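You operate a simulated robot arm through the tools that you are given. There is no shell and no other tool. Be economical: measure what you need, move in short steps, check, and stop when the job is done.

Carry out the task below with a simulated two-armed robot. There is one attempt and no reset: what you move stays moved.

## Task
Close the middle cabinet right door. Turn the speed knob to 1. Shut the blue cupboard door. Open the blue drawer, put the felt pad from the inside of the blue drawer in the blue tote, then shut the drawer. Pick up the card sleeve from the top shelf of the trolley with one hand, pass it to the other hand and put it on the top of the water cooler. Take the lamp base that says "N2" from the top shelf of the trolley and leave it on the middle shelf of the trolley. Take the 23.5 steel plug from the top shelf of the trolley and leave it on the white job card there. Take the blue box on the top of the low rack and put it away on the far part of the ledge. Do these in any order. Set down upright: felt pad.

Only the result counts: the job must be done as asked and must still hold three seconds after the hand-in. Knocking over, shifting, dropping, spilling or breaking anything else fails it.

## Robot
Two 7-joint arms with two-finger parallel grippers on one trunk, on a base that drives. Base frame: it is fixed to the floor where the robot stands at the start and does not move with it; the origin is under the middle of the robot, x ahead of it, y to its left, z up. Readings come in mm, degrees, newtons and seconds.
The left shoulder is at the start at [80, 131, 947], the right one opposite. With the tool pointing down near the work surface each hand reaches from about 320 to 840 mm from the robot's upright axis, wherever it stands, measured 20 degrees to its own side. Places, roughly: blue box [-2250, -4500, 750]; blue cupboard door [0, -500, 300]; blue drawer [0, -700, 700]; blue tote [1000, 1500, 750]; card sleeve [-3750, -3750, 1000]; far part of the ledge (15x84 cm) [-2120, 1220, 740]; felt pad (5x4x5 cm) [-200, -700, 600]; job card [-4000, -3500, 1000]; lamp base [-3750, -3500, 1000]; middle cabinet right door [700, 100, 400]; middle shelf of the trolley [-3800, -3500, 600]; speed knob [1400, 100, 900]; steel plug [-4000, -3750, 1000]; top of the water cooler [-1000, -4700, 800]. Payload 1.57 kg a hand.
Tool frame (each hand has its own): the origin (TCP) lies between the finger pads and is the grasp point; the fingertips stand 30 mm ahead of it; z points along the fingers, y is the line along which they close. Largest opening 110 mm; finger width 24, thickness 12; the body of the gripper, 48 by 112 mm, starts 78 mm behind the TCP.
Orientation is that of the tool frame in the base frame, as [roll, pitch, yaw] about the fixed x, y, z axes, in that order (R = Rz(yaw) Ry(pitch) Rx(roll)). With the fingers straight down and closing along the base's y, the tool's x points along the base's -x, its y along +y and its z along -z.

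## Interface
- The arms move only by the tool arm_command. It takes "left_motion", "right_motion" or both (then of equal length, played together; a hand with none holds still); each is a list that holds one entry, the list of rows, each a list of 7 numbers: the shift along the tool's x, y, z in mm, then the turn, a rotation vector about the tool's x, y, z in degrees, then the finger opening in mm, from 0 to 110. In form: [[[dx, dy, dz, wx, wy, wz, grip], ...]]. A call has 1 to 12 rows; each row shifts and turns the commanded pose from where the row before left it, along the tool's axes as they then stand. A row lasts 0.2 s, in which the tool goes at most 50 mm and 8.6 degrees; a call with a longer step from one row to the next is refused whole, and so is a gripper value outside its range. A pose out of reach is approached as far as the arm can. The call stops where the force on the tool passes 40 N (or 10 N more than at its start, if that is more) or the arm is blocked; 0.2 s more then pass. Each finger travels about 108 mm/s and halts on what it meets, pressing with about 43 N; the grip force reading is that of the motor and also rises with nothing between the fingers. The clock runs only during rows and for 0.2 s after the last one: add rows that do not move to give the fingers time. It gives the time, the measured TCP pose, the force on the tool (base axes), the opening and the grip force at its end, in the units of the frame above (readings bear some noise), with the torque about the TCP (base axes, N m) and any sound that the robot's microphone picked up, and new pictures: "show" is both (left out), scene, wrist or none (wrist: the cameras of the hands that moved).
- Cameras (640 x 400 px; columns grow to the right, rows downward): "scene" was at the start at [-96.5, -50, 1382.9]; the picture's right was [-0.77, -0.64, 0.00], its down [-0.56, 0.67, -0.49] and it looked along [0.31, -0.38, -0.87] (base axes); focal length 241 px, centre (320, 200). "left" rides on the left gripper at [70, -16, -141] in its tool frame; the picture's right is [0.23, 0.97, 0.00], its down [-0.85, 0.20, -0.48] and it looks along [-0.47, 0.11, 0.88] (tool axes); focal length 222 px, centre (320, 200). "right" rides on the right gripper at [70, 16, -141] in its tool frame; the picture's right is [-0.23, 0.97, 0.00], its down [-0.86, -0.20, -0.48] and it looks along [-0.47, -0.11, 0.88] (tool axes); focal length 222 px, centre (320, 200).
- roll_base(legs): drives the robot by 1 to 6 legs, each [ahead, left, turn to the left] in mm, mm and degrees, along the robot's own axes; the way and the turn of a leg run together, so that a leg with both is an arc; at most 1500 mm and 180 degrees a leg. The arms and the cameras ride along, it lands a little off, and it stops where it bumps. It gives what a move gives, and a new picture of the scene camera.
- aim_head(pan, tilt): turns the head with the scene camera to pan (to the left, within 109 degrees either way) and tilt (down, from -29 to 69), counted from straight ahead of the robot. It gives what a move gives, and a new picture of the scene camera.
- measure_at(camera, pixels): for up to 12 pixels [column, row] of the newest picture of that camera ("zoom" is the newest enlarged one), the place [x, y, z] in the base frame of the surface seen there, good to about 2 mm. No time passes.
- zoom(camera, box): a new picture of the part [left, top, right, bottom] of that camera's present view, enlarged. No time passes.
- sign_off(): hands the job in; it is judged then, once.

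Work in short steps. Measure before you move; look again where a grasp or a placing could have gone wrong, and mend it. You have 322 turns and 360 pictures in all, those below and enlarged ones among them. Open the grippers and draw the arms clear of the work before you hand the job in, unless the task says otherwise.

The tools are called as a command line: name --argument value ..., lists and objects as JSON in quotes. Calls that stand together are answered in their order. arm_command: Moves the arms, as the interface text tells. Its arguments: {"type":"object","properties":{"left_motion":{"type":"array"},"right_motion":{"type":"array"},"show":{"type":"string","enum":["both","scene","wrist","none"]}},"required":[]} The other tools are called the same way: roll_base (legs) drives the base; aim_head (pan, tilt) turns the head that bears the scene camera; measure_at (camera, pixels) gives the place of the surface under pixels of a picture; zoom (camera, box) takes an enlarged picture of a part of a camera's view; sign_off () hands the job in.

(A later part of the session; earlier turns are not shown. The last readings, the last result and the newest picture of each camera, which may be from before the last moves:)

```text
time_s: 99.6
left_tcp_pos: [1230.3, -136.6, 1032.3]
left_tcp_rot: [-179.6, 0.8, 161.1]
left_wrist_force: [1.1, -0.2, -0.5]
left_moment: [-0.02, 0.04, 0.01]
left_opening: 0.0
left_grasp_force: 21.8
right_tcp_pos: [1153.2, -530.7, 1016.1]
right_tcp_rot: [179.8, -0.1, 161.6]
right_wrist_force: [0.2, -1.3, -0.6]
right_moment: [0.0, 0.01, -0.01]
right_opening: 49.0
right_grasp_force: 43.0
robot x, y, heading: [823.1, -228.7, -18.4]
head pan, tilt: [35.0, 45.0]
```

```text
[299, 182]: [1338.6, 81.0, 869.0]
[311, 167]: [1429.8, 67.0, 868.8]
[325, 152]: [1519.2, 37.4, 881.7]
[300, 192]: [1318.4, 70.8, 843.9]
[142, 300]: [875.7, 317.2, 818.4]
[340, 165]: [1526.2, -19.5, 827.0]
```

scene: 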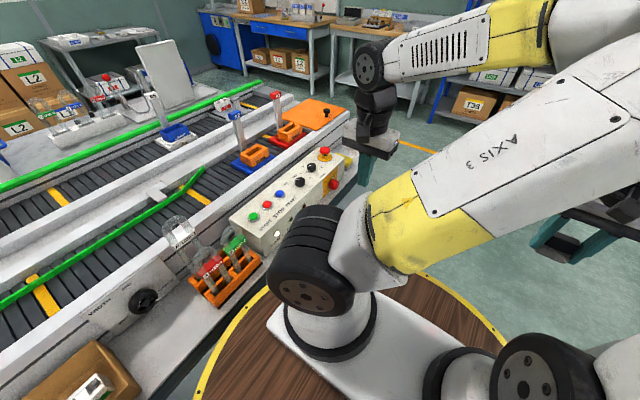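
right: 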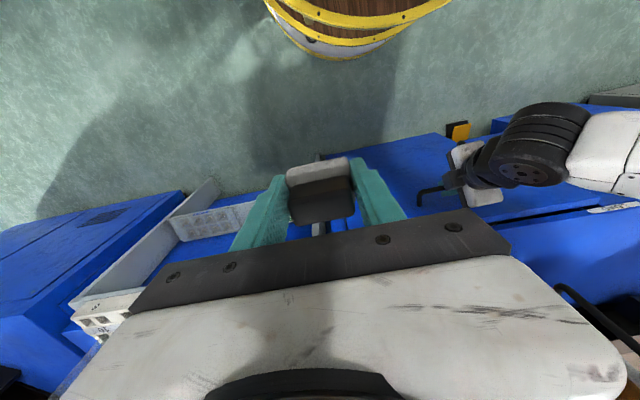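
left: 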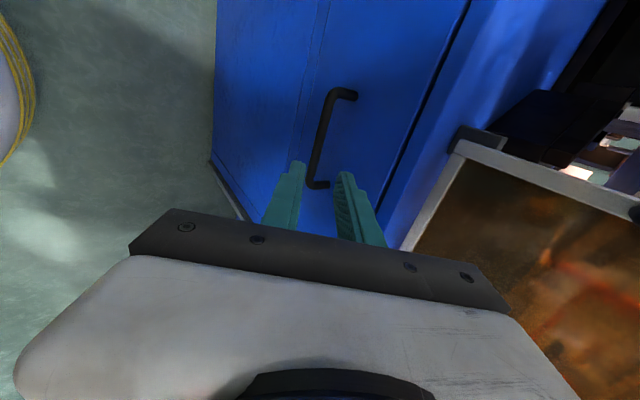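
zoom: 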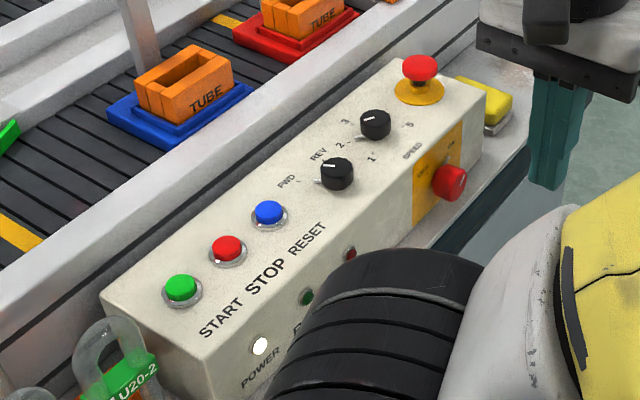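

The speed knob (with 1-2-3-5 marks) is the one next to the E-stop at base (1430,67,869). Move the left hand above it for a closer look.

arm_command --left_motion '[[[-21, 42, 5, 0, 0, 0, 30], [-21, 42, 5, 0, 0, 0, 60], [-21, 42, 5, 0, 0, 0, 60], [-21, 42, 5, 0, 0, 0, 60], [-21, 42, 5, 0, 0, 0, 60], [-21, 42, 5, 0, 0, 0, 60]]]'

```text
time_s: 101.0
left_tcp_pos: [1308.5, -61.1, 1022.2]
left_tcp_rot: [-179.6, 0.8, 161.1]
left_wrist_force: [-0.1, 0.6, 0.4]
left_moment: [0.04, 0.01, 0.03]
left_opening: 59.8
left_grasp_force: 0.0
left hand out of reach, approached as far as the arm can: row 3, 4, 5, 6
right_tcp_pos: [1153.5, -530.7, 1016.2]
right_tcp_rot: [179.8, -0.1, 161.6]
right_wrist_force: [-0.2, 0.5, -0.9]
right_moment: [0.0, 0.0, -0.01]
right_opening: 49.0
right_grasp_force: 42.6
robot x, y, heading: [819.1, -229.2, -18.6]
head pan, tilt: [35.0, 45.0]
```

scene: 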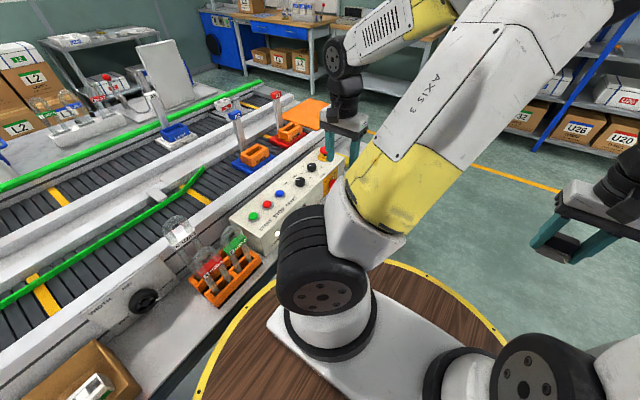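
left: 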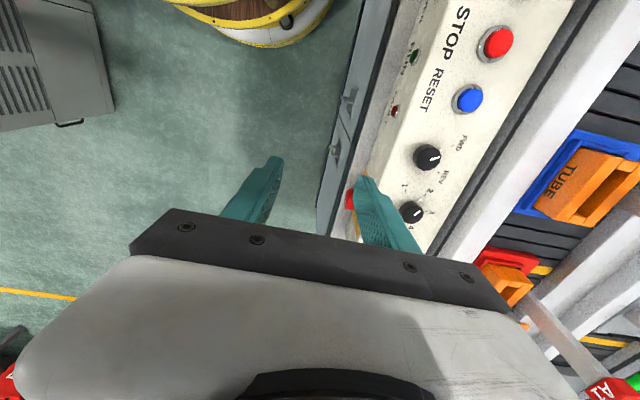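

The hand stopped short of reach. I drive 170 mm forward so the knob lies beside me.

roll_base --legs '[[170, 0, 0]]'

arm_command --left_motion '[[[12, 25, 5, 0, 0, 0, 60], [12, 25, 5, 0, 0, 0, 60], [12, 25, 5, 0, 0, 0, 60], [12, 25, 5, 0, 0, 0, 60]]]'

```text
time_s: 102.5
left_tcp_pos: [1467.9, -114.9, 1022.1]
left_tcp_rot: [-179.5, 0.8, 161.0]
left_wrist_force: [-0.4, -0.2, 0.5]
left_moment: [0.02, -0.01, -0.02]
left_opening: 60.3
left_grasp_force: 0.1
right_tcp_pos: [1311.1, -583.3, 1015.6]
right_tcp_rot: [179.8, -0.1, 161.5]
right_wrist_force: [0.1, -0.2, 0.3]
right_moment: [-0.02, 0.02, 0.01]
right_opening: 49.1
right_grasp_force: 43.2
robot x, y, heading: [979.8, -284.4, -18.6]
head pan, tilt: [35.0, 45.0]
```

scene: 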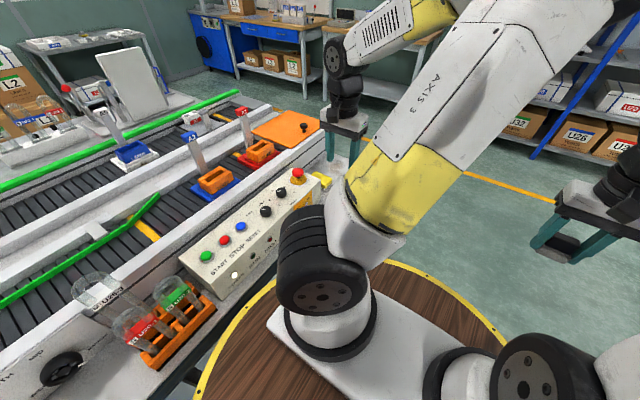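

```text
time_s: 103.5
left_tcp_pos: [1446.0, -43.2, 1034.8]
left_tcp_rot: [-179.7, 0.8, 160.9]
left_wrist_force: [0.4, -0.3, 0.9]
left_moment: [0.01, 0.02, 0.0]
left_opening: 60.0
left_grasp_force: 0.0
left hand out of reach, approached as far as the arm can: row 1, 2, 3, 4
right_tcp_pos: [1311.6, -582.7, 1015.4]
right_tcp_rot: [179.7, -0.1, 161.4]
right_wrist_force: [-0.3, -0.8, -1.4]
right_moment: [0.03, 0.01, 0.03]
right_opening: 48.6
right_grasp_force: 43.2
robot x, y, heading: [979.7, -285.1, -18.6]
head pan, tilt: [35.0, 45.0]
```

scene: 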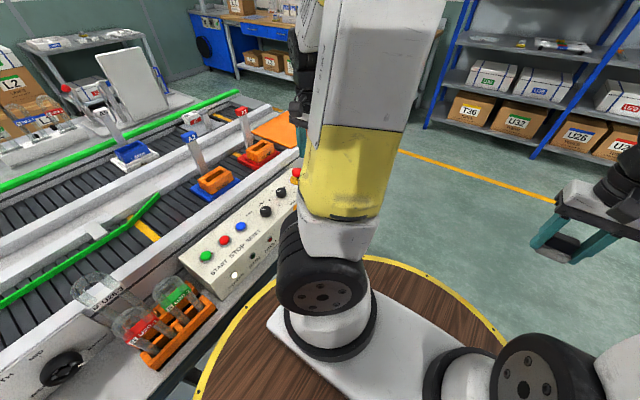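
left: 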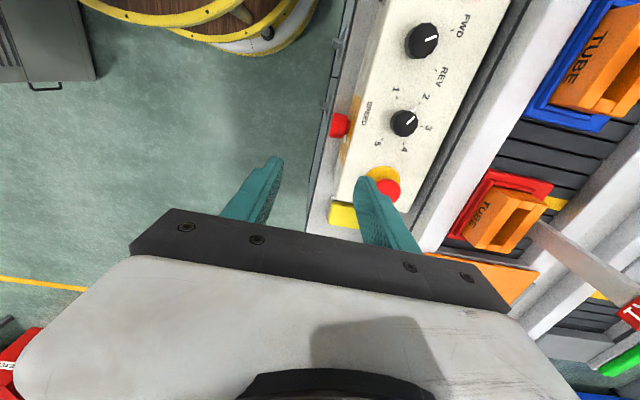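

The knob marks 1 to 5 are visible around (403,123). Zoom.

zoom --camera "left" --box '[350, 75, 460, 165]'

measure_at --camera "left" --pixels '[[403, 122], [396, 92], [425, 97], [429, 128], [405, 150], [377, 142], [395, 128], [412, 118], [440, 60]]'

```text
4.44 times, centred on (405, 120) of left
```

zoom: 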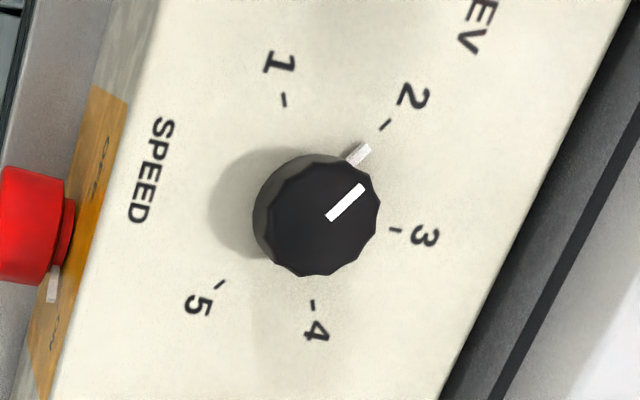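

```text
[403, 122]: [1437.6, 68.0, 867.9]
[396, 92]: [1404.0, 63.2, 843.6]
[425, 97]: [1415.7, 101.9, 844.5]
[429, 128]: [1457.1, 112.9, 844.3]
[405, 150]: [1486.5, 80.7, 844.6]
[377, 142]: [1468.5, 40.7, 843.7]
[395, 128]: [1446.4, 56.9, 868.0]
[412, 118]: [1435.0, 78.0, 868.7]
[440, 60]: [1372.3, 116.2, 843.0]
```

The knob points at 2; turning it ~57° counter-clockwise (seen from above) reaches 1. I move above the knob and pre-rotate the hand 30° the other way.

arm_command --left_motion '[[[11, 25.8, 18, 0, 0, 0, 60], [11, 25.8, 18, 0, 0, 0, 60], [11, 25.8, 18, 0, 0, 0, 60], [11, 25.8, 18, 0, 0, 0, 60], [0, 0, 0, 0, 0, 7.5, 60], [0, 0, 0, 0, 0, 7.5, 60], [0, 0, 0, 0, 0, 7.5, 60], [0, 0, 0, 0, 0, 7.5, 60]]]'

```text
time_s: 105.3
left_tcp_pos: [1378.9, 17.8, 1016.9]
left_tcp_rot: [179.9, 0.9, 131.0]
left_wrist_force: [-0.5, 0.9, 0.1]
left_moment: [0.0, 0.03, 0.02]
left_opening: 60.2
left_grasp_force: 0.1
left hand out of reach, approached as far as the arm can: row 1, 2, 3, 4
right_tcp_pos: [1311.7, -583.5, 1015.3]
right_tcp_rot: [179.8, -0.1, 161.5]
right_wrist_force: [0.7, 0.0, -0.5]
right_moment: [-0.01, 0.02, -0.02]
right_opening: 49.2
right_grasp_force: 43.2
robot x, y, heading: [974.9, -283.8, -18.4]
head pan, tilt: [35.0, 45.0]
```

scene: 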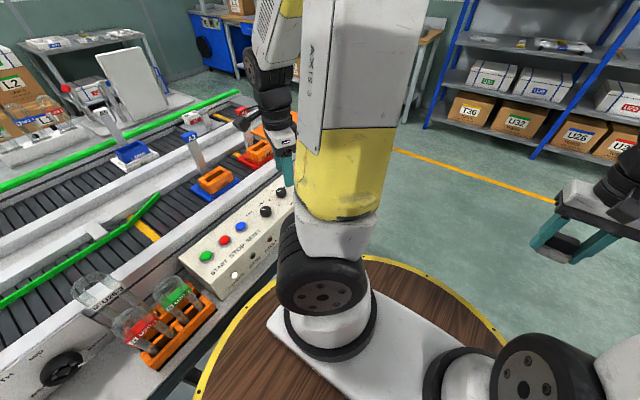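
left: 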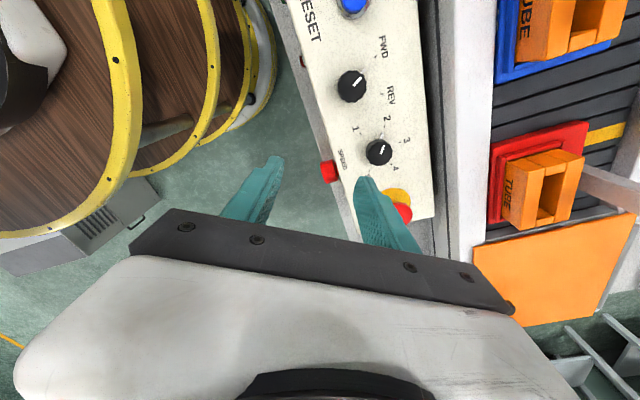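

Still ~78 mm to go along the tool's y. Continue toward the knob and downward.

arm_command --left_motion '[[[0, 15, 10, 0, 0, 0, 60], [0, 15, 10, 0, 0, 0, 60], [0, 15, 10, 0, 0, 0, 60], [0, 15, 10, 0, 0, 0, 60], [0, 18, 10, 0, 0, 0, 60]]]'

```text
time_s: 106.5
left_tcp_pos: [1380.0, 15.9, 1017.0]
left_tcp_rot: [179.9, 0.9, 131.0]
left_wrist_force: [-0.2, 0.2, -0.6]
left_moment: [0.01, 0.0, 0.01]
left_opening: 60.1
left_grasp_force: 0.0
left hand out of reach, approached as far as the arm can: row 1, 2, 3, 4, 5
right_tcp_pos: [1310.3, -585.0, 1015.5]
right_tcp_rot: [179.7, -0.1, 161.5]
right_wrist_force: [-0.2, -0.5, -1.2]
right_moment: [0.03, -0.08, 0.0]
right_opening: 49.0
right_grasp_force: 43.3
robot x, y, heading: [979.2, -282.4, -18.6]
head pan, tilt: [35.0, 45.0]
```

scene: 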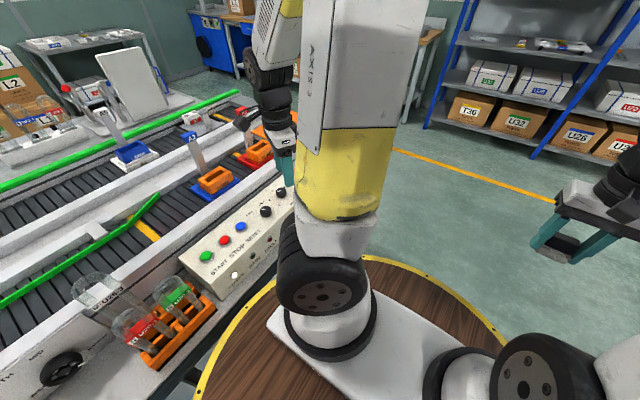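
left: 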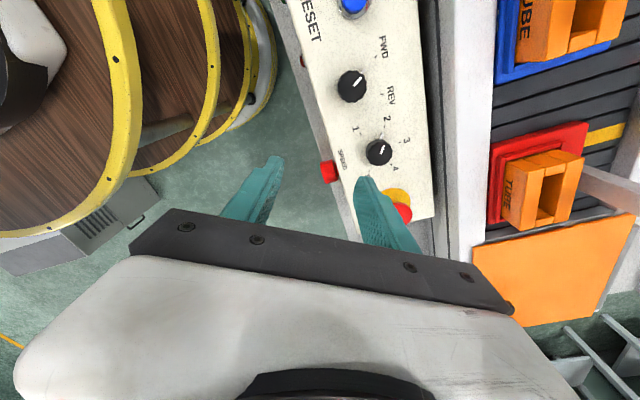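

The arm is stuck at a joint limit in an awkward elbow posture. I take the hand out forward and lower, away from things, to let the elbow unwind.

arm_command --left_motion '[[[0, 0, 0, 0, 0, -7.5, 60], [0, 0, 0, 0, 0, -7.5, 60], [0, 0, 0, 0, 0, -7.5, 60], [0, 0, 0, 0, 0, -7.5, 60], [0, -40, 0, 0, 0, 0, 30], [0, -40, 0, 0, 0, 0, 0], [0, -40, 0, 0, 0, 0, 0], [0, -40, 0, 0, 0, 0, 0], [0, -40, 0, 0, 0, 0, 0], [0, -40, 0, 0, 0, 0, 0]]]' --show "none"

arm_command --left_motion '[[[-43, 0, 23, 0, 0, 0, 0], [-43, 0, 23, 0, 0, 0, 0], [-43, 0, 23, 0, 0, 0, 0], [-43, 0, 23, 0, 0, 0, 0], [-43, 0, 23, 0, 0, 0, 0], [-43, 0, 23, 0, 0, 0, 0], [-43, 0, 23, 0, 0, 0, 0], [-43, 0, 23, 0, 0, 0, 0]]]' --show "scene"

```text
time_s: 108.7
left_tcp_pos: [1326.3, -205.3, 1033.8]
left_tcp_rot: [-176.7, 0.6, 163.6]
left_wrist_force: [0.7, -0.4, -1.2]
left_moment: [-0.03, 0.03, 0.01]
left_opening: 0.1
left_grasp_force: 21.2
left hand out of reach, approached as far as the arm can: row 8, 9, 10
right_tcp_pos: [1311.9, -586.9, 1021.6]
right_tcp_rot: [179.6, 0.9, 161.1]
right_wrist_force: [0.0, -0.3, 0.2]
right_moment: [0.0, 0.03, 0.02]
right_opening: 49.0
right_grasp_force: 42.7
robot x, y, heading: [978.5, -284.1, -18.1]
head pan, tilt: [35.0, 45.0]
```

```text
time_s: 110.2
left_tcp_pos: [1571.3, -309.1, 908.6]
left_tcp_rot: [-178.3, 1.8, 160.9]
left_wrist_force: [0.7, 0.0, -0.1]
left_moment: [-0.03, -0.05, 0.0]
left_opening: 0.0
left_grasp_force: 21.2
left hand out of reach, approached as far as the arm can: row 6, 7
right_tcp_pos: [1310.0, -588.0, 1007.6]
right_tcp_rot: [-179.8, -0.3, 161.5]
right_wrist_force: [10.1, -16.8, -43.8]
right_moment: [0.9, -0.82, 0.54]
right_opening: 48.9
right_grasp_force: 42.7
robot x, y, heading: [980.1, -284.6, -18.5]
head pan, tilt: [35.0, 45.0]
stopped in row 7 (right hand): the force on the tool passed its limit at 191 N (the readings are from after the stop); the commanded pose is now the measured one
```

scene: 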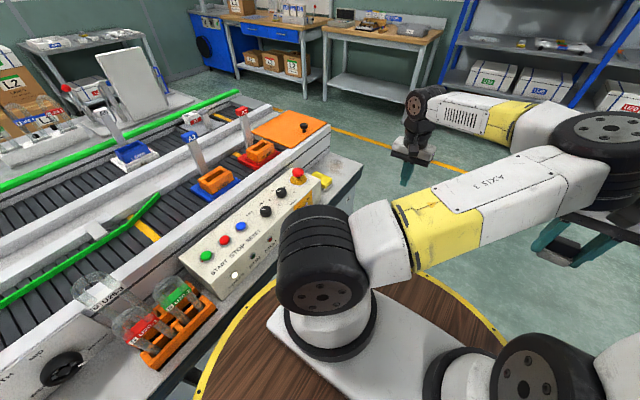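

The left elbow pressed on the right hand. I lower the right hand and slide it out to the right, keeping the pad.

arm_command --right_motion '[[[0, -5, 15, 0, 0, 0, 0], [0, -10, 20, 0, 0, 0, 0], [0, -20, 20, 0, 0, 0, 0], [0, -25, 15, 0, 0, 0, 0], [0, -25, 10, 0, 0, 0, 0], [0, -25, 0, 0, 0, 0, 0], [0, -25, 0, 0, 0, 0, 0], [0, -25, 0, 0, 0, 0, 0], [0, -20, 0, 0, 0, 0, 0]]]'

aim_head --pan 0 --tilt 40

```text
time_s: 112.2
left_tcp_pos: [1569.8, -307.5, 906.7]
left_tcp_rot: [-178.6, 1.6, 161.0]
left_wrist_force: [0.2, 1.0, -0.1]
left_moment: [-0.01, -0.02, -0.01]
left_opening: 0.1
left_grasp_force: 21.5
right_tcp_pos: [1253.9, -759.8, 929.8]
right_tcp_rot: [-179.8, -0.2, 161.5]
right_wrist_force: [0.2, 0.6, -0.1]
right_moment: [-0.01, 0.01, 0.0]
right_opening: 48.8
right_grasp_force: 43.3
robot x, y, heading: [978.9, -288.5, -18.6]
head pan, tilt: [35.0, 45.0]
```

scene: 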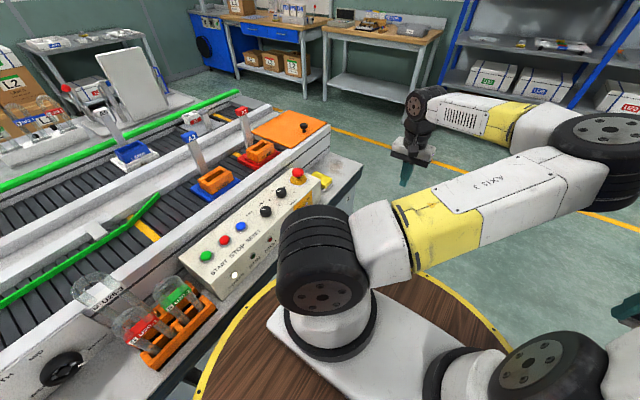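
right: 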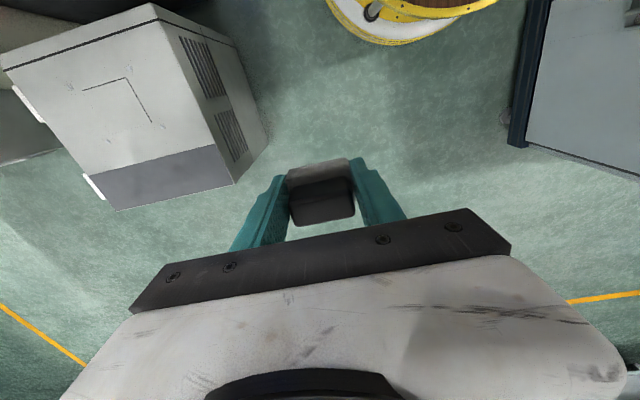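

```text
time_s: 113.2
left_tcp_pos: [1570.2, -307.8, 907.1]
left_tcp_rot: [-178.5, 1.6, 160.9]
left_wrist_force: [-0.2, 0.6, 0.5]
left_moment: [-0.02, 0.0, 0.02]
left_opening: 0.0
left_grasp_force: 20.9
right_tcp_pos: [1254.6, -757.9, 929.3]
right_tcp_rot: [-179.8, -0.2, 161.6]
right_wrist_force: [-0.4, 0.1, -1.5]
right_moment: [0.02, -0.02, -0.04]
right_opening: 49.1
right_grasp_force: 42.6
robot x, y, heading: [977.1, -285.9, -18.4]
head pan, tilt: [0.0, 40.0]
```

scene: 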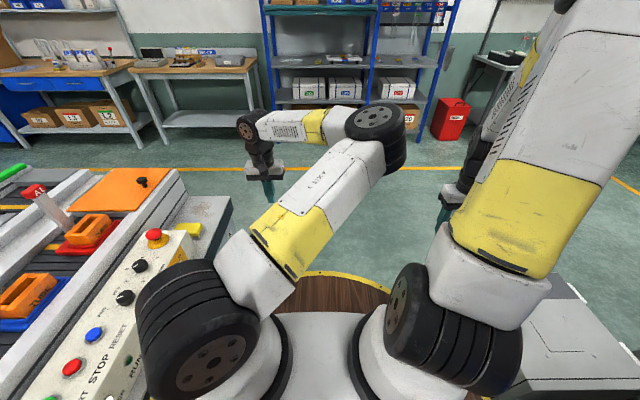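

I extend the left arm straight ahead to pass the elbow through its straight pose, then draw it back.

arm_command --left_motion '[[[-40, -10, 10, 0, 0, 0, 0], [-40, -10, 10, 0, 0, 0, 0], [-40, -10, 10, 0, 0, 0, 0], [-40, -10, 10, 0, 0, 0, 0], [-40, -10, 10, 0, 0, 0, 0], [-40, -10, 5, 0, 0, 0, 0], [-40, -10, 0, 0, 0, 0, 0]]]' --show "scene"

```text
time_s: 114.8
left_tcp_pos: [1627.2, -433.3, 922.8]
left_tcp_rot: [-178.5, 1.6, 161.0]
left_wrist_force: [-0.8, -0.8, -0.1]
left_moment: [-0.01, -0.03, 0.0]
left_opening: 0.0
left_grasp_force: 22.0
left hand out of reach, approached as far as the arm can: row 1, 2, 3, 4, 5, 6, 7
right_tcp_pos: [1253.0, -758.9, 928.8]
right_tcp_rot: [-179.9, -0.2, 161.6]
right_wrist_force: [-0.8, -0.2, 0.5]
right_moment: [0.01, 0.0, -0.04]
right_opening: 49.0
right_grasp_force: 43.3
robot x, y, heading: [976.9, -287.1, -18.6]
head pan, tilt: [0.0, 40.0]
```

scene: 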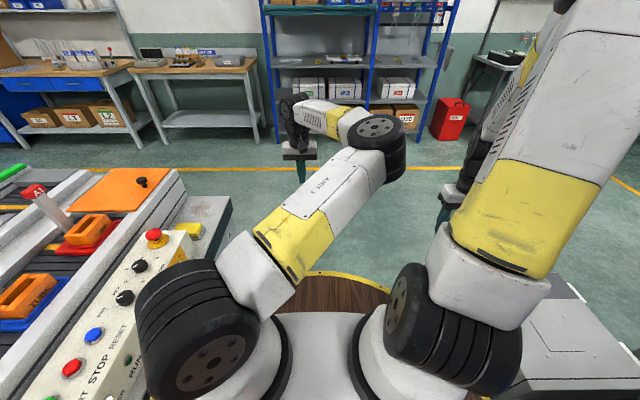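

Not fully straight. I lower the hand to z≈720 while extending, where the reach is best.

arm_command --left_motion '[[[0, 0, 40, 0, 0, 0, 0], [0, 0, 40, 0, 0, 0, 0], [0, 0, 40, 0, 0, 0, 0], [-10, 0, 40, 0, 0, 0, 0], [-30, 0, 20, 0, 0, 0, 0], [-30, 0, 20, 0, 0, 0, 0], [-30, 0, 0, 0, 0, 0, 0], [-30, 0, 0, 0, 0, 0, 0], [-30, 0, 0, 0, 0, 0, 0]]]' --show "scene"

```text
time_s: 116.8
left_tcp_pos: [1613.6, -506.6, 803.7]
left_tcp_rot: [-178.7, 1.5, 161.0]
left_wrist_force: [0.0, 0.0, 0.1]
left_moment: [0.0, 0.01, -0.02]
left_opening: 0.2
left_grasp_force: 20.9
left hand out of reach, approached as far as the arm can: row 1, 2, 3, 4, 5, 6, 7, 8, 9
right_tcp_pos: [1254.3, -757.7, 929.3]
right_tcp_rot: [-179.9, -0.2, 161.6]
right_wrist_force: [-0.4, 0.8, 0.4]
right_moment: [-0.02, 0.0, -0.01]
right_opening: 49.0
right_grasp_force: 43.0
robot x, y, heading: [981.9, -282.1, -18.4]
head pan, tilt: [0.0, 40.0]
```

scene: 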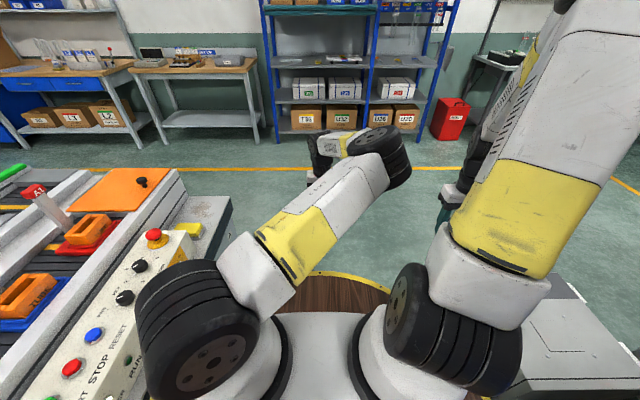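

Perhaps the wrist is over-wound. I rotate the left tool +85° about its axis (as it was at the drawer) and look at the arm.

arm_command --left_motion '[[[10, 0, -10, 0, 0, 8.5, 0], [10, 0, -10, 0, 0, 8.5, 0], [10, 0, -10, 0, 0, 8.5, 0], [0, 0, -10, 0, 0, 8.5, 0], [0, 0, -10, 0, 0, 8.5, 0], [0, 0, 0, 0, 0, 8.5, 0], [0, 0, 0, 0, 0, 8.5, 0], [0, 0, 0, 0, 0, 8.5, 0], [0, 0, 0, 0, 0, 8.5, 0], [0, 0, 0, 0, 0, 8.5, 0]]]' --show "scene"

```text
time_s: 119.0
left_tcp_pos: [1587.2, -493.3, 852.5]
left_tcp_rot: [178.6, 1.6, 75.8]
left_wrist_force: [0.5, 0.5, 0.2]
left_moment: [0.01, 0.02, 0.01]
left_opening: 0.0
left_grasp_force: 21.3
right_tcp_pos: [1253.3, -757.9, 928.2]
right_tcp_rot: [-179.9, -0.2, 161.6]
right_wrist_force: [-0.2, -0.1, -1.4]
right_moment: [0.02, 0.0, -0.01]
right_opening: 49.0
right_grasp_force: 42.9
robot x, y, heading: [975.8, -282.9, -18.6]
head pan, tilt: [0.0, 40.0]
```

scene: 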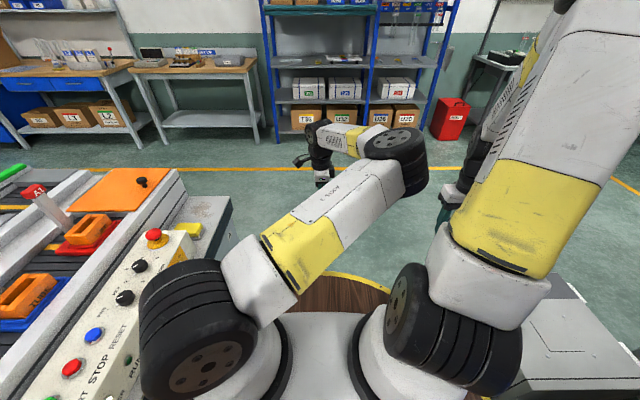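

Now try extending forward again with this wrist angle (tool y is now ahead, x is left).

arm_command --left_motion '[[[0, 40, 10, 0, 0, 0, 0], [0, 40, 10, 0, 0, 0, 0], [0, 40, 10, 0, 0, 0, 0], [0, 40, 10, 0, 0, 0, 0], [20, 30, 0, 0, 0, 0, 0], [30, 20, 0, 0, 0, 0, 0], [40, 0, 0, 0, 0, 0, 0], [40, 0, 0, 0, 0, 0, 0]]]' --show "scene"

```text
time_s: 120.8
left_tcp_pos: [1618.2, -419.4, 868.8]
left_tcp_rot: [178.6, 1.7, 75.9]
left_wrist_force: [0.5, 0.3, 0.0]
left_moment: [-0.01, 0.04, 0.03]
left_opening: 0.0
left_grasp_force: 21.3
left hand out of reach, approached as far as the arm can: row 2, 3, 4, 5, 6, 7, 8
right_tcp_pos: [1253.4, -759.0, 929.1]
right_tcp_rot: [-179.9, -0.1, 161.5]
right_wrist_force: [-0.2, 0.0, -1.5]
right_moment: [0.0, -0.03, 0.0]
right_opening: 48.9
right_grasp_force: 43.5
robot x, y, heading: [979.6, -278.4, -18.5]
head pan, tilt: [0.0, 40.0]
```

scene: 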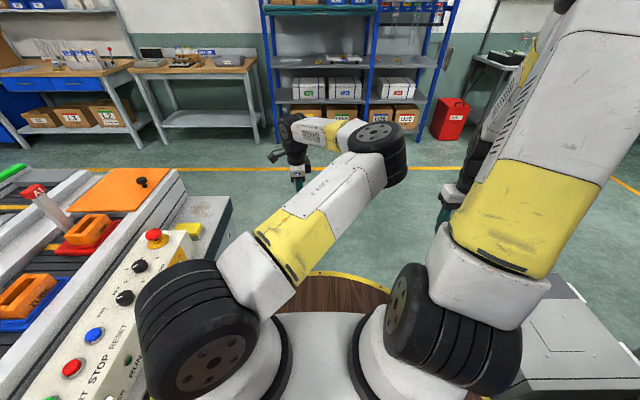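

I tilt the tool to point forward (away from the robot) so the arm can straighten out fully.

arm_command --left_motion '[[[0, 0, -10, -8.5, 0, 0, 0], [0, 0, -10, -8.5, 0, 0, 0], [0, 0, -10, -8.5, 0, 0, 0], [0, 0, -10, -8.5, 0, 0, 0], [0, 0, 0, -8.5, 0, 0, 0], [0, 0, 0, -8.5, 0, 0, 0], [0, 0, 0, -8.5, 0, 0, 0], [0, 0, 20, 0, 0, 0, 0], [0, 0, 40, 0, 0, 0, 0], [0, 0, 40, 0, 0, 0, 0]]]' --show "scene"

```text
time_s: 123.0
left_tcp_pos: [1694.0, -440.2, 857.3]
left_tcp_rot: [119.0, 1.6, 75.8]
left_wrist_force: [-0.5, -0.3, -0.2]
left_moment: [0.01, 0.02, 0.02]
left_opening: 0.0
left_grasp_force: 21.4
right_tcp_pos: [1253.3, -759.4, 929.3]
right_tcp_rot: [-179.9, -0.3, 161.5]
right_wrist_force: [0.8, 0.5, -0.3]
right_moment: [-0.01, -0.03, -0.02]
right_opening: 49.1
right_grasp_force: 43.3
robot x, y, heading: [981.6, -287.3, -18.5]
head pan, tilt: [0.0, 40.0]
```

scene: 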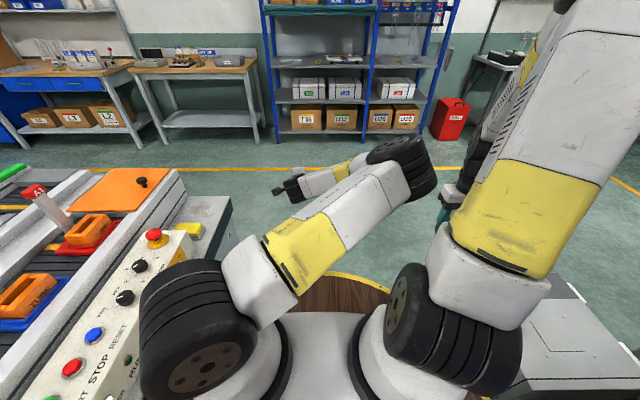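

It moves freely now. Extend forward along room +a until straight.

arm_command --left_motion '[[[0, 18, 31, 0, 0, 0, 0], [0, 18, 31, 0, 0, 0, 0], [0, 18, 31, 0, 0, 0, 0], [0, 18, 31, 0, 0, 0, 0], [0, 18, 31, 0, 0, 0, 0], [0, 18, 31, 0, 0, 0, 0], [0, 18, 31, 0, 0, 0, 0]]]' --show "scene"

```text
time_s: 124.6
left_tcp_pos: [1810.0, -524.7, 925.1]
left_tcp_rot: [119.1, 1.5, 75.8]
left_wrist_force: [-0.8, 0.4, -0.7]
left_moment: [0.01, 0.04, 0.0]
left_opening: 0.0
left_grasp_force: 21.3
left hand out of reach, approached as far as the arm can: row 2, 3, 4, 5, 6, 7
right_tcp_pos: [1253.6, -758.6, 929.9]
right_tcp_rot: [-179.9, -0.2, 161.6]
right_wrist_force: [0.3, -0.3, -1.1]
right_moment: [-0.02, -0.04, 0.01]
right_opening: 48.7
right_grasp_force: 43.0
robot x, y, heading: [977.2, -286.4, -18.5]
head pan, tilt: [0.0, 40.0]
```

scene: 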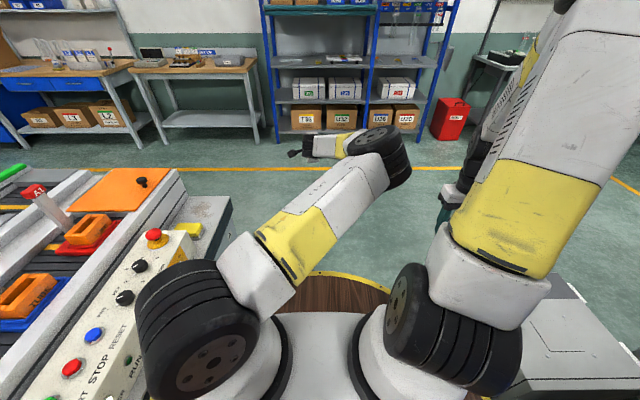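

I try the cross-body direction: bring the left hand back and to the right while untilting, so the elbow is driven to the left.

arm_command --left_motion '[[[-20, -15, -26, 0, 0, 0, 0], [-20, -15, -26, 0, 0, 0, 0], [-20, -15, -26, 0, 0, 0, 0], [-20, -15, -26, 0, 0, 0, 0], [-20, -15, -26, 0, 0, 0, 0], [-20, -15, -26, 0, 0, 0, 0], [-20, -15, -26, 0, 0, 0, 0], [-20, -15, -26, 0, 0, 0, 0]]]' --show "scene"

```text
time_s: 126.2
left_tcp_pos: [1644.6, -509.0, 903.3]
left_tcp_rot: [120.7, 0.3, 86.6]
left_wrist_force: [-0.5, 0.2, 0.4]
left_moment: [0.03, 0.01, 0.0]
left_opening: 0.1
left_grasp_force: 21.5
right_tcp_pos: [1254.3, -760.0, 931.7]
right_tcp_rot: [-179.7, 0.2, 161.6]
right_wrist_force: [0.7, 0.2, -0.4]
right_moment: [0.01, 0.03, -0.02]
right_opening: 48.7
right_grasp_force: 43.6
robot x, y, heading: [979.5, -286.4, -18.5]
head pan, tilt: [0.0, 40.0]
stopped in row 8 (left hand): the arm was blocked; the commanded pose is now the measured one
```

scene: 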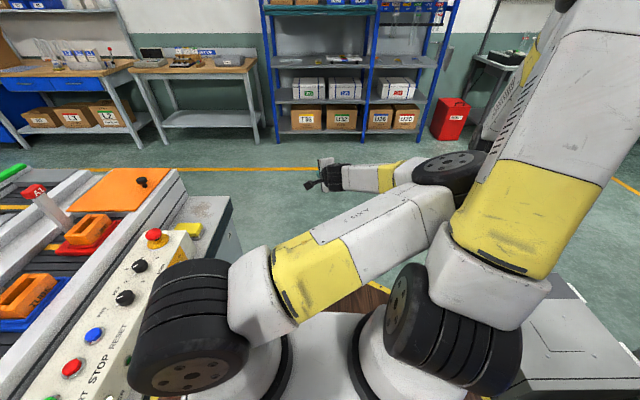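

The elbows just block each other. I first drive out onto the open floor beyond the bench end, where I can swing the left arm freely; check distances.

measure_at --camera "scene" --pixels '[[335, 135], [305, 168], [190, 150], [230, 225], [205, 240], [450, 140], [560, 290], [600, 190]]'

```text
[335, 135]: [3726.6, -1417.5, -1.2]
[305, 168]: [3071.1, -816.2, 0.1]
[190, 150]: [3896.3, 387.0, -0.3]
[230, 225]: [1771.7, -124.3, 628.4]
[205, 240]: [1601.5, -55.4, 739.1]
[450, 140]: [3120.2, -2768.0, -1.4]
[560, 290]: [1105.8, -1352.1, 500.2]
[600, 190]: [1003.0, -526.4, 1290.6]
```

The floor is open to a≈3900. Drive 1050 mm forward.

roll_base --legs '[[1050, -100, 0]]'

```text
time_s: 131.6
left_tcp_pos: [2595.9, -945.4, 904.1]
left_tcp_rot: [120.7, 0.2, 85.9]
left_wrist_force: [0.1, 0.0, 0.3]
left_moment: [-0.01, 0.0, 0.03]
left_opening: 0.0
left_grasp_force: 21.0
right_tcp_pos: [2204.1, -1190.8, 931.9]
right_tcp_rot: [-179.8, 0.3, 161.0]
right_wrist_force: [0.0, -0.7, -0.7]
right_moment: [0.01, 0.01, -0.04]
right_opening: 48.9
right_grasp_force: 43.3
robot x, y, heading: [1931.9, -713.1, -19.1]
head pan, tilt: [0.0, 40.0]
```

scene: 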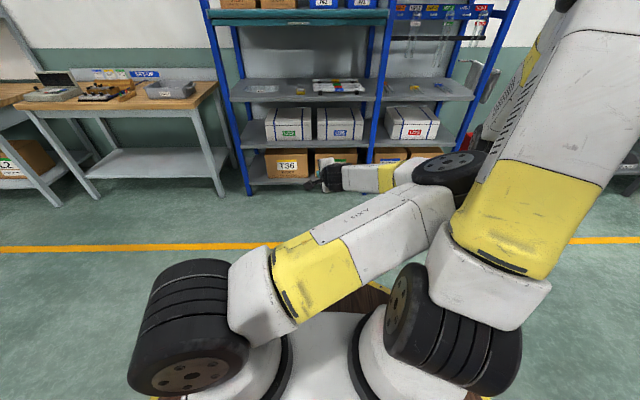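

Now swing the left hand in an arc to the left with the tool pointing outward.

arm_command --left_motion '[[[40, 8, 0, 0, 4.3, -2.5, 0], [40, 8, 0, 0, 4.3, -2.5, 0], [40, 8, 0, 0, 4.3, -2.5, 0], [40, 8, 0, 0, 4.3, -2.5, 0], [40, 8, 0, 0, 4.3, -2.5, 0], [40, 8, 0, 0, 4.3, -2.5, 0], [40, 8, 0, 0, 4.3, -2.5, 0], [40, 8, 0, 0, 4.3, -2.5, 0], [40, 8, 0, 0, 4.3, -2.5, 0], [40, 8, 0, 0, 4.3, -2.5, 0], [40, 8, 0, 0, 4.3, -2.5, 0], [40, 8, 0, 0, 4.3, -2.5, 0]]]' --show "scene"

```text
time_s: 134.2
left_tcp_pos: [2455.8, -505.2, 984.9]
left_tcp_rot: [120.8, -0.2, 145.7]
left_wrist_force: [0.2, -0.1, 0.3]
left_moment: [0.0, 0.03, 0.0]
left_opening: 0.1
left_grasp_force: 21.9
right_tcp_pos: [2204.1, -1190.9, 931.2]
right_tcp_rot: [-179.8, 0.2, 161.0]
right_wrist_force: [-0.2, 0.0, -0.1]
right_moment: [0.0, -0.02, -0.03]
right_opening: 49.1
right_grasp_force: 43.1
robot x, y, heading: [1934.3, -710.0, -19.0]
head pan, tilt: [0.0, 40.0]
```

scene: 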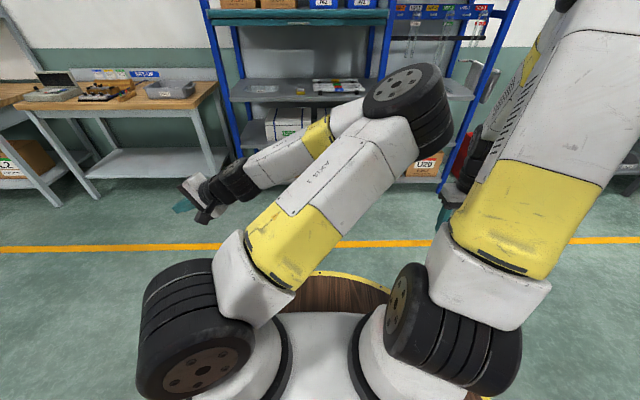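

Good. Now stretch out to the left along the tool direction, to straighten the arm sideways.

arm_command --left_motion '[[[10, 20, 34, 0, 0, 0, 0], [10, 20, 34, 0, 0, 0, 0], [10, 20, 34, 0, 0, 0, 0], [10, 20, 34, 0, 0, 0, 0], [10, 20, 34, 0, 0, 0, 0], [10, 20, 34, 0, 0, 0, 0], [10, 20, 34, 0, 0, 0, 0], [10, 20, 34, 0, 0, 0, 0], [10, 20, 34, 0, 0, 0, 0], [10, 20, 34, 0, 0, 0, 0]]]' --show "scene"

```text
time_s: 136.4
left_tcp_pos: [2459.1, -370.2, 1068.8]
left_tcp_rot: [120.6, -0.2, 145.6]
left_wrist_force: [1.6, -0.8, -0.5]
left_moment: [0.05, 0.04, 0.05]
left_opening: 0.0
left_grasp_force: 21.0
left hand out of reach, approached as far as the arm can: row 2, 3, 4, 5, 6, 7, 8, 9, 10
right_tcp_pos: [2204.3, -1191.8, 931.6]
right_tcp_rot: [-179.8, 0.1, 160.9]
right_wrist_force: [-0.5, -0.7, -1.7]
right_moment: [0.05, 0.02, -0.04]
right_opening: 48.8
right_grasp_force: 43.9
robot x, y, heading: [1933.4, -713.5, -19.0]
head pan, tilt: [0.0, 40.0]
```

scene: 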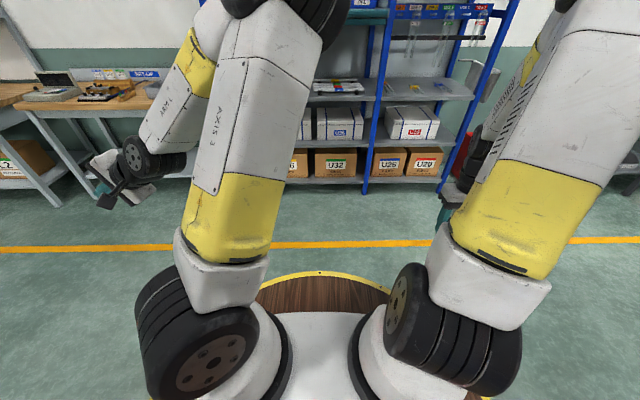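

The upper arm is now upright. I untilt the tool to point down here, then see if the posture matches the original one.

arm_command --left_motion '[[[0, 0, 0, 8.5, 0, 0, 0], [0, 0, 0, 8.5, 0, 0, 0], [0, 0, 0, 8.5, 0, 0, 0], [0, 0, 0, 8.5, 0, 0, 0], [0, 0, 0, 8.5, 0, 0, 0], [0, 0, 0, 8.5, 0, 0, 0], [0, 0, 0, 8.3, 0, 0, 0]]]' --show "scene"

```text
time_s: 138.0
left_tcp_pos: [2459.3, -368.0, 1069.1]
left_tcp_rot: [-179.8, -0.1, 145.7]
left_wrist_force: [-0.5, 0.1, 0.0]
left_moment: [-0.02, -0.06, -0.03]
left_opening: 0.1
left_grasp_force: 21.4
right_tcp_pos: [2203.5, -1191.0, 931.0]
right_tcp_rot: [-179.8, 0.2, 161.0]
right_wrist_force: [-0.5, -0.2, -0.6]
right_moment: [0.0, -0.01, -0.02]
right_opening: 48.9
right_grasp_force: 43.1
robot x, y, heading: [1933.6, -714.3, -18.9]
head pan, tilt: [0.0, 40.0]
```

scene: 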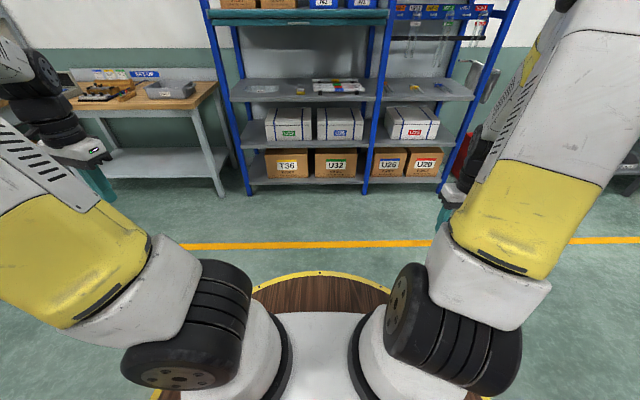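

The elbow flipped back to the left as originally. Fold the left hand in front and realign it.

arm_command --left_motion '[[[-9, -41, 8, 0, 0, 0, 0], [-9, -41, 8, 0, 0, 0, 0], [-9, -41, 8, 0, 0, 0, 0], [-9, -41, 8, 0, 0, 0, 0], [-9, -41, 8, 0, 0, 0, 0], [-9, -41, 8, 0, 0, 0, 0], [-9, -41, 8, 0, 0, 0, 0], [-9, -41, 8, 0, 0, 0, 0], [0, 0, 0, 0, 0, -7.6, 0], [0, 0, 0, 0, 0, -7.6, 0]]]' --show "none"

aim_head --pan 70 --tilt 35

```text
time_s: 140.2
left_tcp_pos: [2333.4, -678.6, 1003.4]
left_tcp_rot: [179.8, -0.3, 161.0]
left_wrist_force: [-0.2, 0.1, 0.3]
left_moment: [0.0, 0.02, 0.01]
left_opening: 0.2
left_grasp_force: 21.4
right_tcp_pos: [2202.5, -1190.8, 931.5]
right_tcp_rot: [-179.7, 0.2, 160.9]
right_wrist_force: [-0.3, 0.2, 0.8]
right_moment: [0.01, 0.02, 0.01]
right_opening: 48.9
right_grasp_force: 43.0
robot x, y, heading: [1932.6, -714.8, -19.0]
head pan, tilt: [0.0, 40.0]
```

```text
time_s: 141.6
left_tcp_pos: [2333.3, -678.3, 1005.2]
left_tcp_rot: [179.9, -0.3, 160.9]
left_wrist_force: [0.4, -0.1, 0.3]
left_moment: [0.02, 0.0, -0.02]
left_opening: 0.1
left_grasp_force: 21.4
right_tcp_pos: [2203.1, -1190.7, 930.3]
right_tcp_rot: [-179.7, 0.2, 160.9]
right_wrist_force: [0.3, -0.6, -0.2]
right_moment: [0.0, 0.0, 0.0]
right_opening: 48.8
right_grasp_force: 43.4
robot x, y, heading: [1932.3, -712.6, -19.3]
head pan, tilt: [70.0, 35.0]
```

scene: 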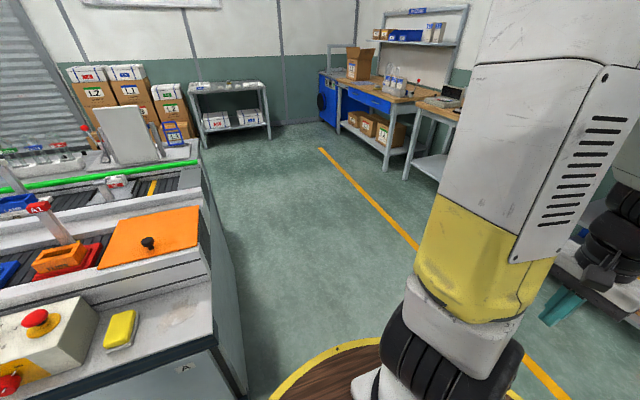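

The floor leads around the line's end. I measure key points to plan the way to the tote.

measure_at --camera "scene" --pixels '[[245, 390], [200, 165], [15, 205], [120, 150], [175, 135], [210, 140], [180, 155], [330, 120], [268, 135], [320, 150]]'

zoom --camera "scene" --box '[0, 60, 240, 240]'

```text
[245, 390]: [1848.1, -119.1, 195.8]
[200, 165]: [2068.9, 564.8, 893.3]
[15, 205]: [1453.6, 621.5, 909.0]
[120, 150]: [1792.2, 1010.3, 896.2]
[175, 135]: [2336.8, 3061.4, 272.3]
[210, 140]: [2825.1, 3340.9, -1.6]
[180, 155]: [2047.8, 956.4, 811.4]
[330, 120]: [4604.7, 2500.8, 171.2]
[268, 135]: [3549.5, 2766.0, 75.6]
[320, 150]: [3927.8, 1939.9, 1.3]
```

```text
2.22 times, centred on (120, 150) of scene
```

zoom: 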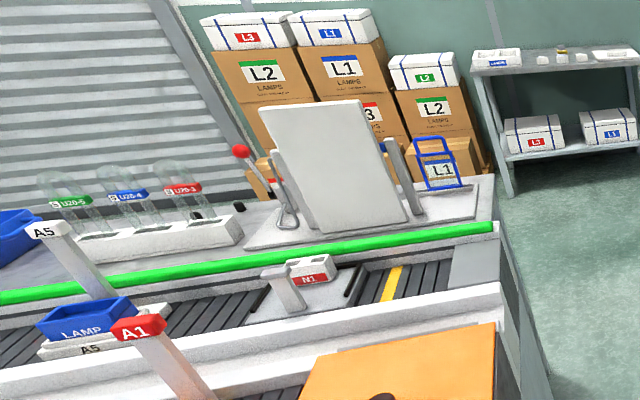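

There's a wide aisle on the far side (b≈1600–3300). I drive around the line's end to b≈2250 and turn to face back along it.

roll_base --legs '[[250, 1200, 0], [0, 1130, 1.2], [0, 0, 180]]'

aim_head --pan 0 --tilt 25

```text
time_s: 160.4
left_tcp_pos: [2490.2, 1368.9, 1004.4]
left_tcp_rot: [180.0, -0.4, -17.8]
left_wrist_force: [-0.4, 0.7, 0.1]
left_moment: [-0.01, 0.01, -0.01]
left_opening: 0.0
left_grasp_force: 21.3
right_tcp_pos: [2609.0, 1883.5, 931.4]
right_tcp_rot: [-179.8, 0.2, -17.9]
right_wrist_force: [0.9, -0.4, 0.0]
right_moment: [-0.02, 0.01, 0.0]
right_opening: 49.0
right_grasp_force: 42.4
robot x, y, heading: [2893.6, 1412.7, 162.3]
head pan, tilt: [70.0, 35.0]
```

scene: 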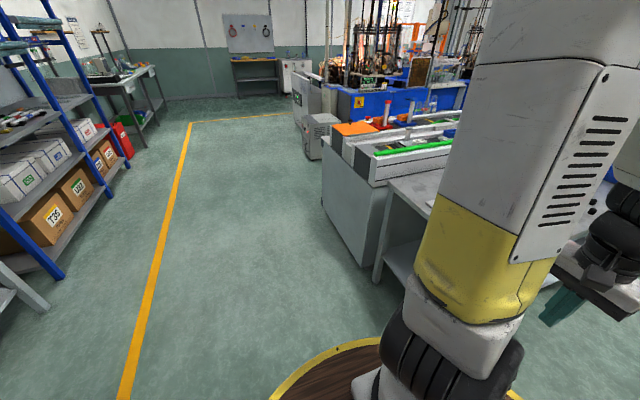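

```text
time_s: 161.8
left_tcp_pos: [2490.0, 1368.8, 1004.1]
left_tcp_rot: [179.8, -0.3, -17.9]
left_wrist_force: [0.7, 0.5, 0.1]
left_moment: [-0.01, -0.01, -0.03]
left_opening: 0.0
left_grasp_force: 21.5
right_tcp_pos: [2609.4, 1884.7, 931.9]
right_tcp_rot: [-179.8, 0.2, -17.9]
right_wrist_force: [-0.5, 0.1, 0.1]
right_moment: [-0.03, 0.0, 0.03]
right_opening: 49.0
right_grasp_force: 42.8
robot x, y, heading: [2891.2, 1407.7, 162.1]
head pan, tilt: [0.0, 25.0]
```

scene: 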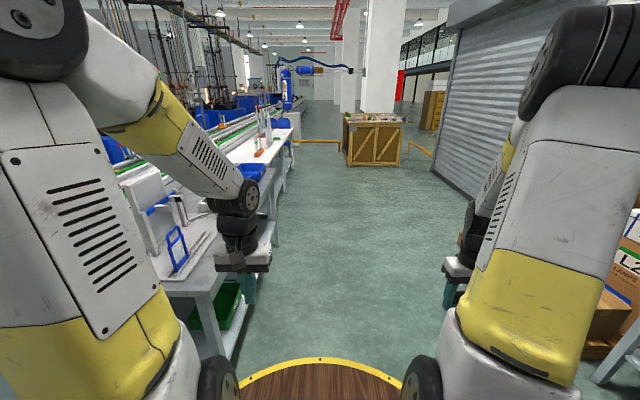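

The aisle ahead is clear. Measure the blue tote (250,170) and the furniture on the right.

measure_at --camera "scene" --pixels '[[255, 170], [245, 165], [238, 290], [275, 160], [285, 170], [595, 385], [600, 340], [575, 300], [297, 145], [343, 150]]'

zoom --camera "scene" --box '[150, 90, 330, 240]'

```text
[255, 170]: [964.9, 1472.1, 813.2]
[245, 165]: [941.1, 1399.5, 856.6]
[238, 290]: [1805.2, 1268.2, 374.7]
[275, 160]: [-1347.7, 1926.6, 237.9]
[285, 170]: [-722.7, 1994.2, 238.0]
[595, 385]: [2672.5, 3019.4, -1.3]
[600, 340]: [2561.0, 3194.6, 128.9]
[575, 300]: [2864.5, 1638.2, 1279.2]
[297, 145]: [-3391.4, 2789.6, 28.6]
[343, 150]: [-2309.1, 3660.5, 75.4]
```

```text
2.67 times, centred on (240, 165) of scene
```

zoom: 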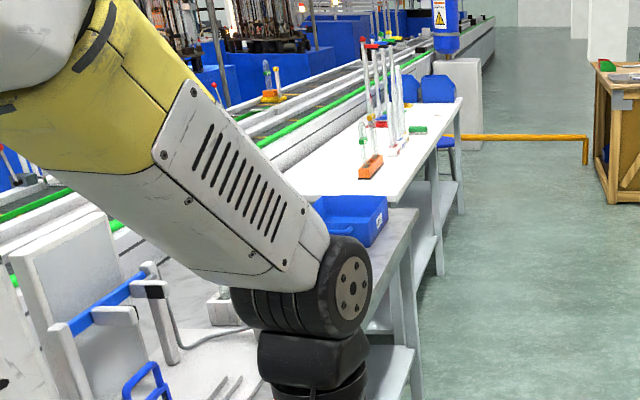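

Tote centre is near room (460,1700). Drive ahead 1700 and turn left to face it.

roll_base --legs '[[1300, 0, 0], [400, 0, 0], [0, 0, 90]]'

aim_head --pan -15 --tilt 45

```text
time_s: 174.2
left_tcp_pos: [1355.1, 1514.6, 1004.4]
left_tcp_rot: [179.9, -0.4, 74.1]
left_wrist_force: [-0.7, 0.1, 0.6]
left_moment: [0.01, -0.07, 0.03]
left_opening: 0.0
left_grasp_force: 21.3
right_tcp_pos: [836.7, 1616.3, 931.6]
right_tcp_rot: [-179.9, 0.2, 74.2]
right_wrist_force: [0.0, -0.1, -0.9]
right_moment: [0.04, 0.0, 0.02]
right_opening: 48.8
right_grasp_force: 43.6
robot x, y, heading: [1302.9, 1916.4, -105.8]
head pan, tilt: [0.0, 25.0]
```

scene: 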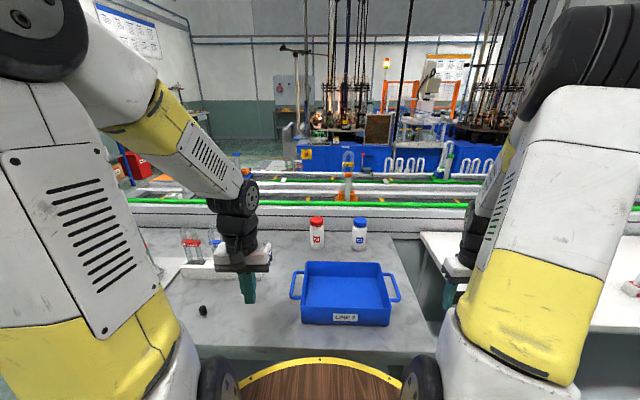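

```text
time_s: 175.1
left_tcp_pos: [1354.1, 1515.3, 1003.8]
left_tcp_rot: [179.9, -0.2, 74.1]
left_wrist_force: [-0.4, 0.1, 1.1]
left_moment: [0.0, -0.03, 0.0]
left_opening: 0.0
left_grasp_force: 21.4
right_tcp_pos: [835.8, 1616.0, 932.0]
right_tcp_rot: [-179.8, 0.2, 74.2]
right_wrist_force: [-0.7, -0.4, -0.5]
right_moment: [-0.01, 0.0, -0.01]
right_opening: 49.0
right_grasp_force: 43.0
robot x, y, heading: [1299.5, 1910.6, -105.9]
head pan, tilt: [-15.0, 45.0]
```

scene: 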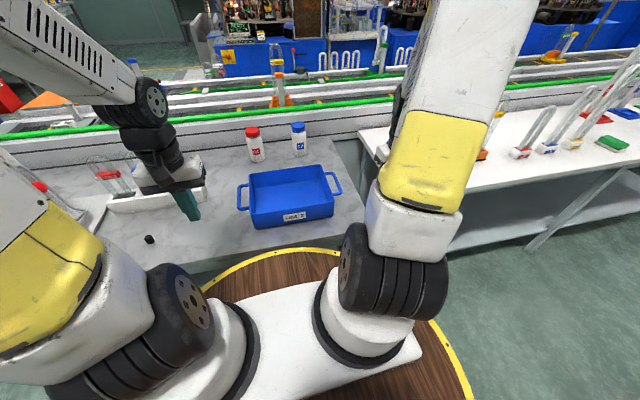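

The blue tote is at (290,190). Measure it.

measure_at --camera "scene" --pixels '[[250, 172], [325, 165], [333, 210], [255, 222], [287, 190], [270, 195], [310, 190], [290, 210], [240, 200], [340, 185], [300, 135], [255, 145]]'

```text
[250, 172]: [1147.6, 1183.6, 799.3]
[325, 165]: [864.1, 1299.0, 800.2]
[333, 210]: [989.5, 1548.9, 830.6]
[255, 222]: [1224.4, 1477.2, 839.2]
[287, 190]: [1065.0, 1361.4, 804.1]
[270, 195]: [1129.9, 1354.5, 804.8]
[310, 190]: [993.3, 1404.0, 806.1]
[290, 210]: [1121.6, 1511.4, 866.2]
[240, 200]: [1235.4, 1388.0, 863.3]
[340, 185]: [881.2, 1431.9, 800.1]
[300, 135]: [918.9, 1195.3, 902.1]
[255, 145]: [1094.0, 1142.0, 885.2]
```

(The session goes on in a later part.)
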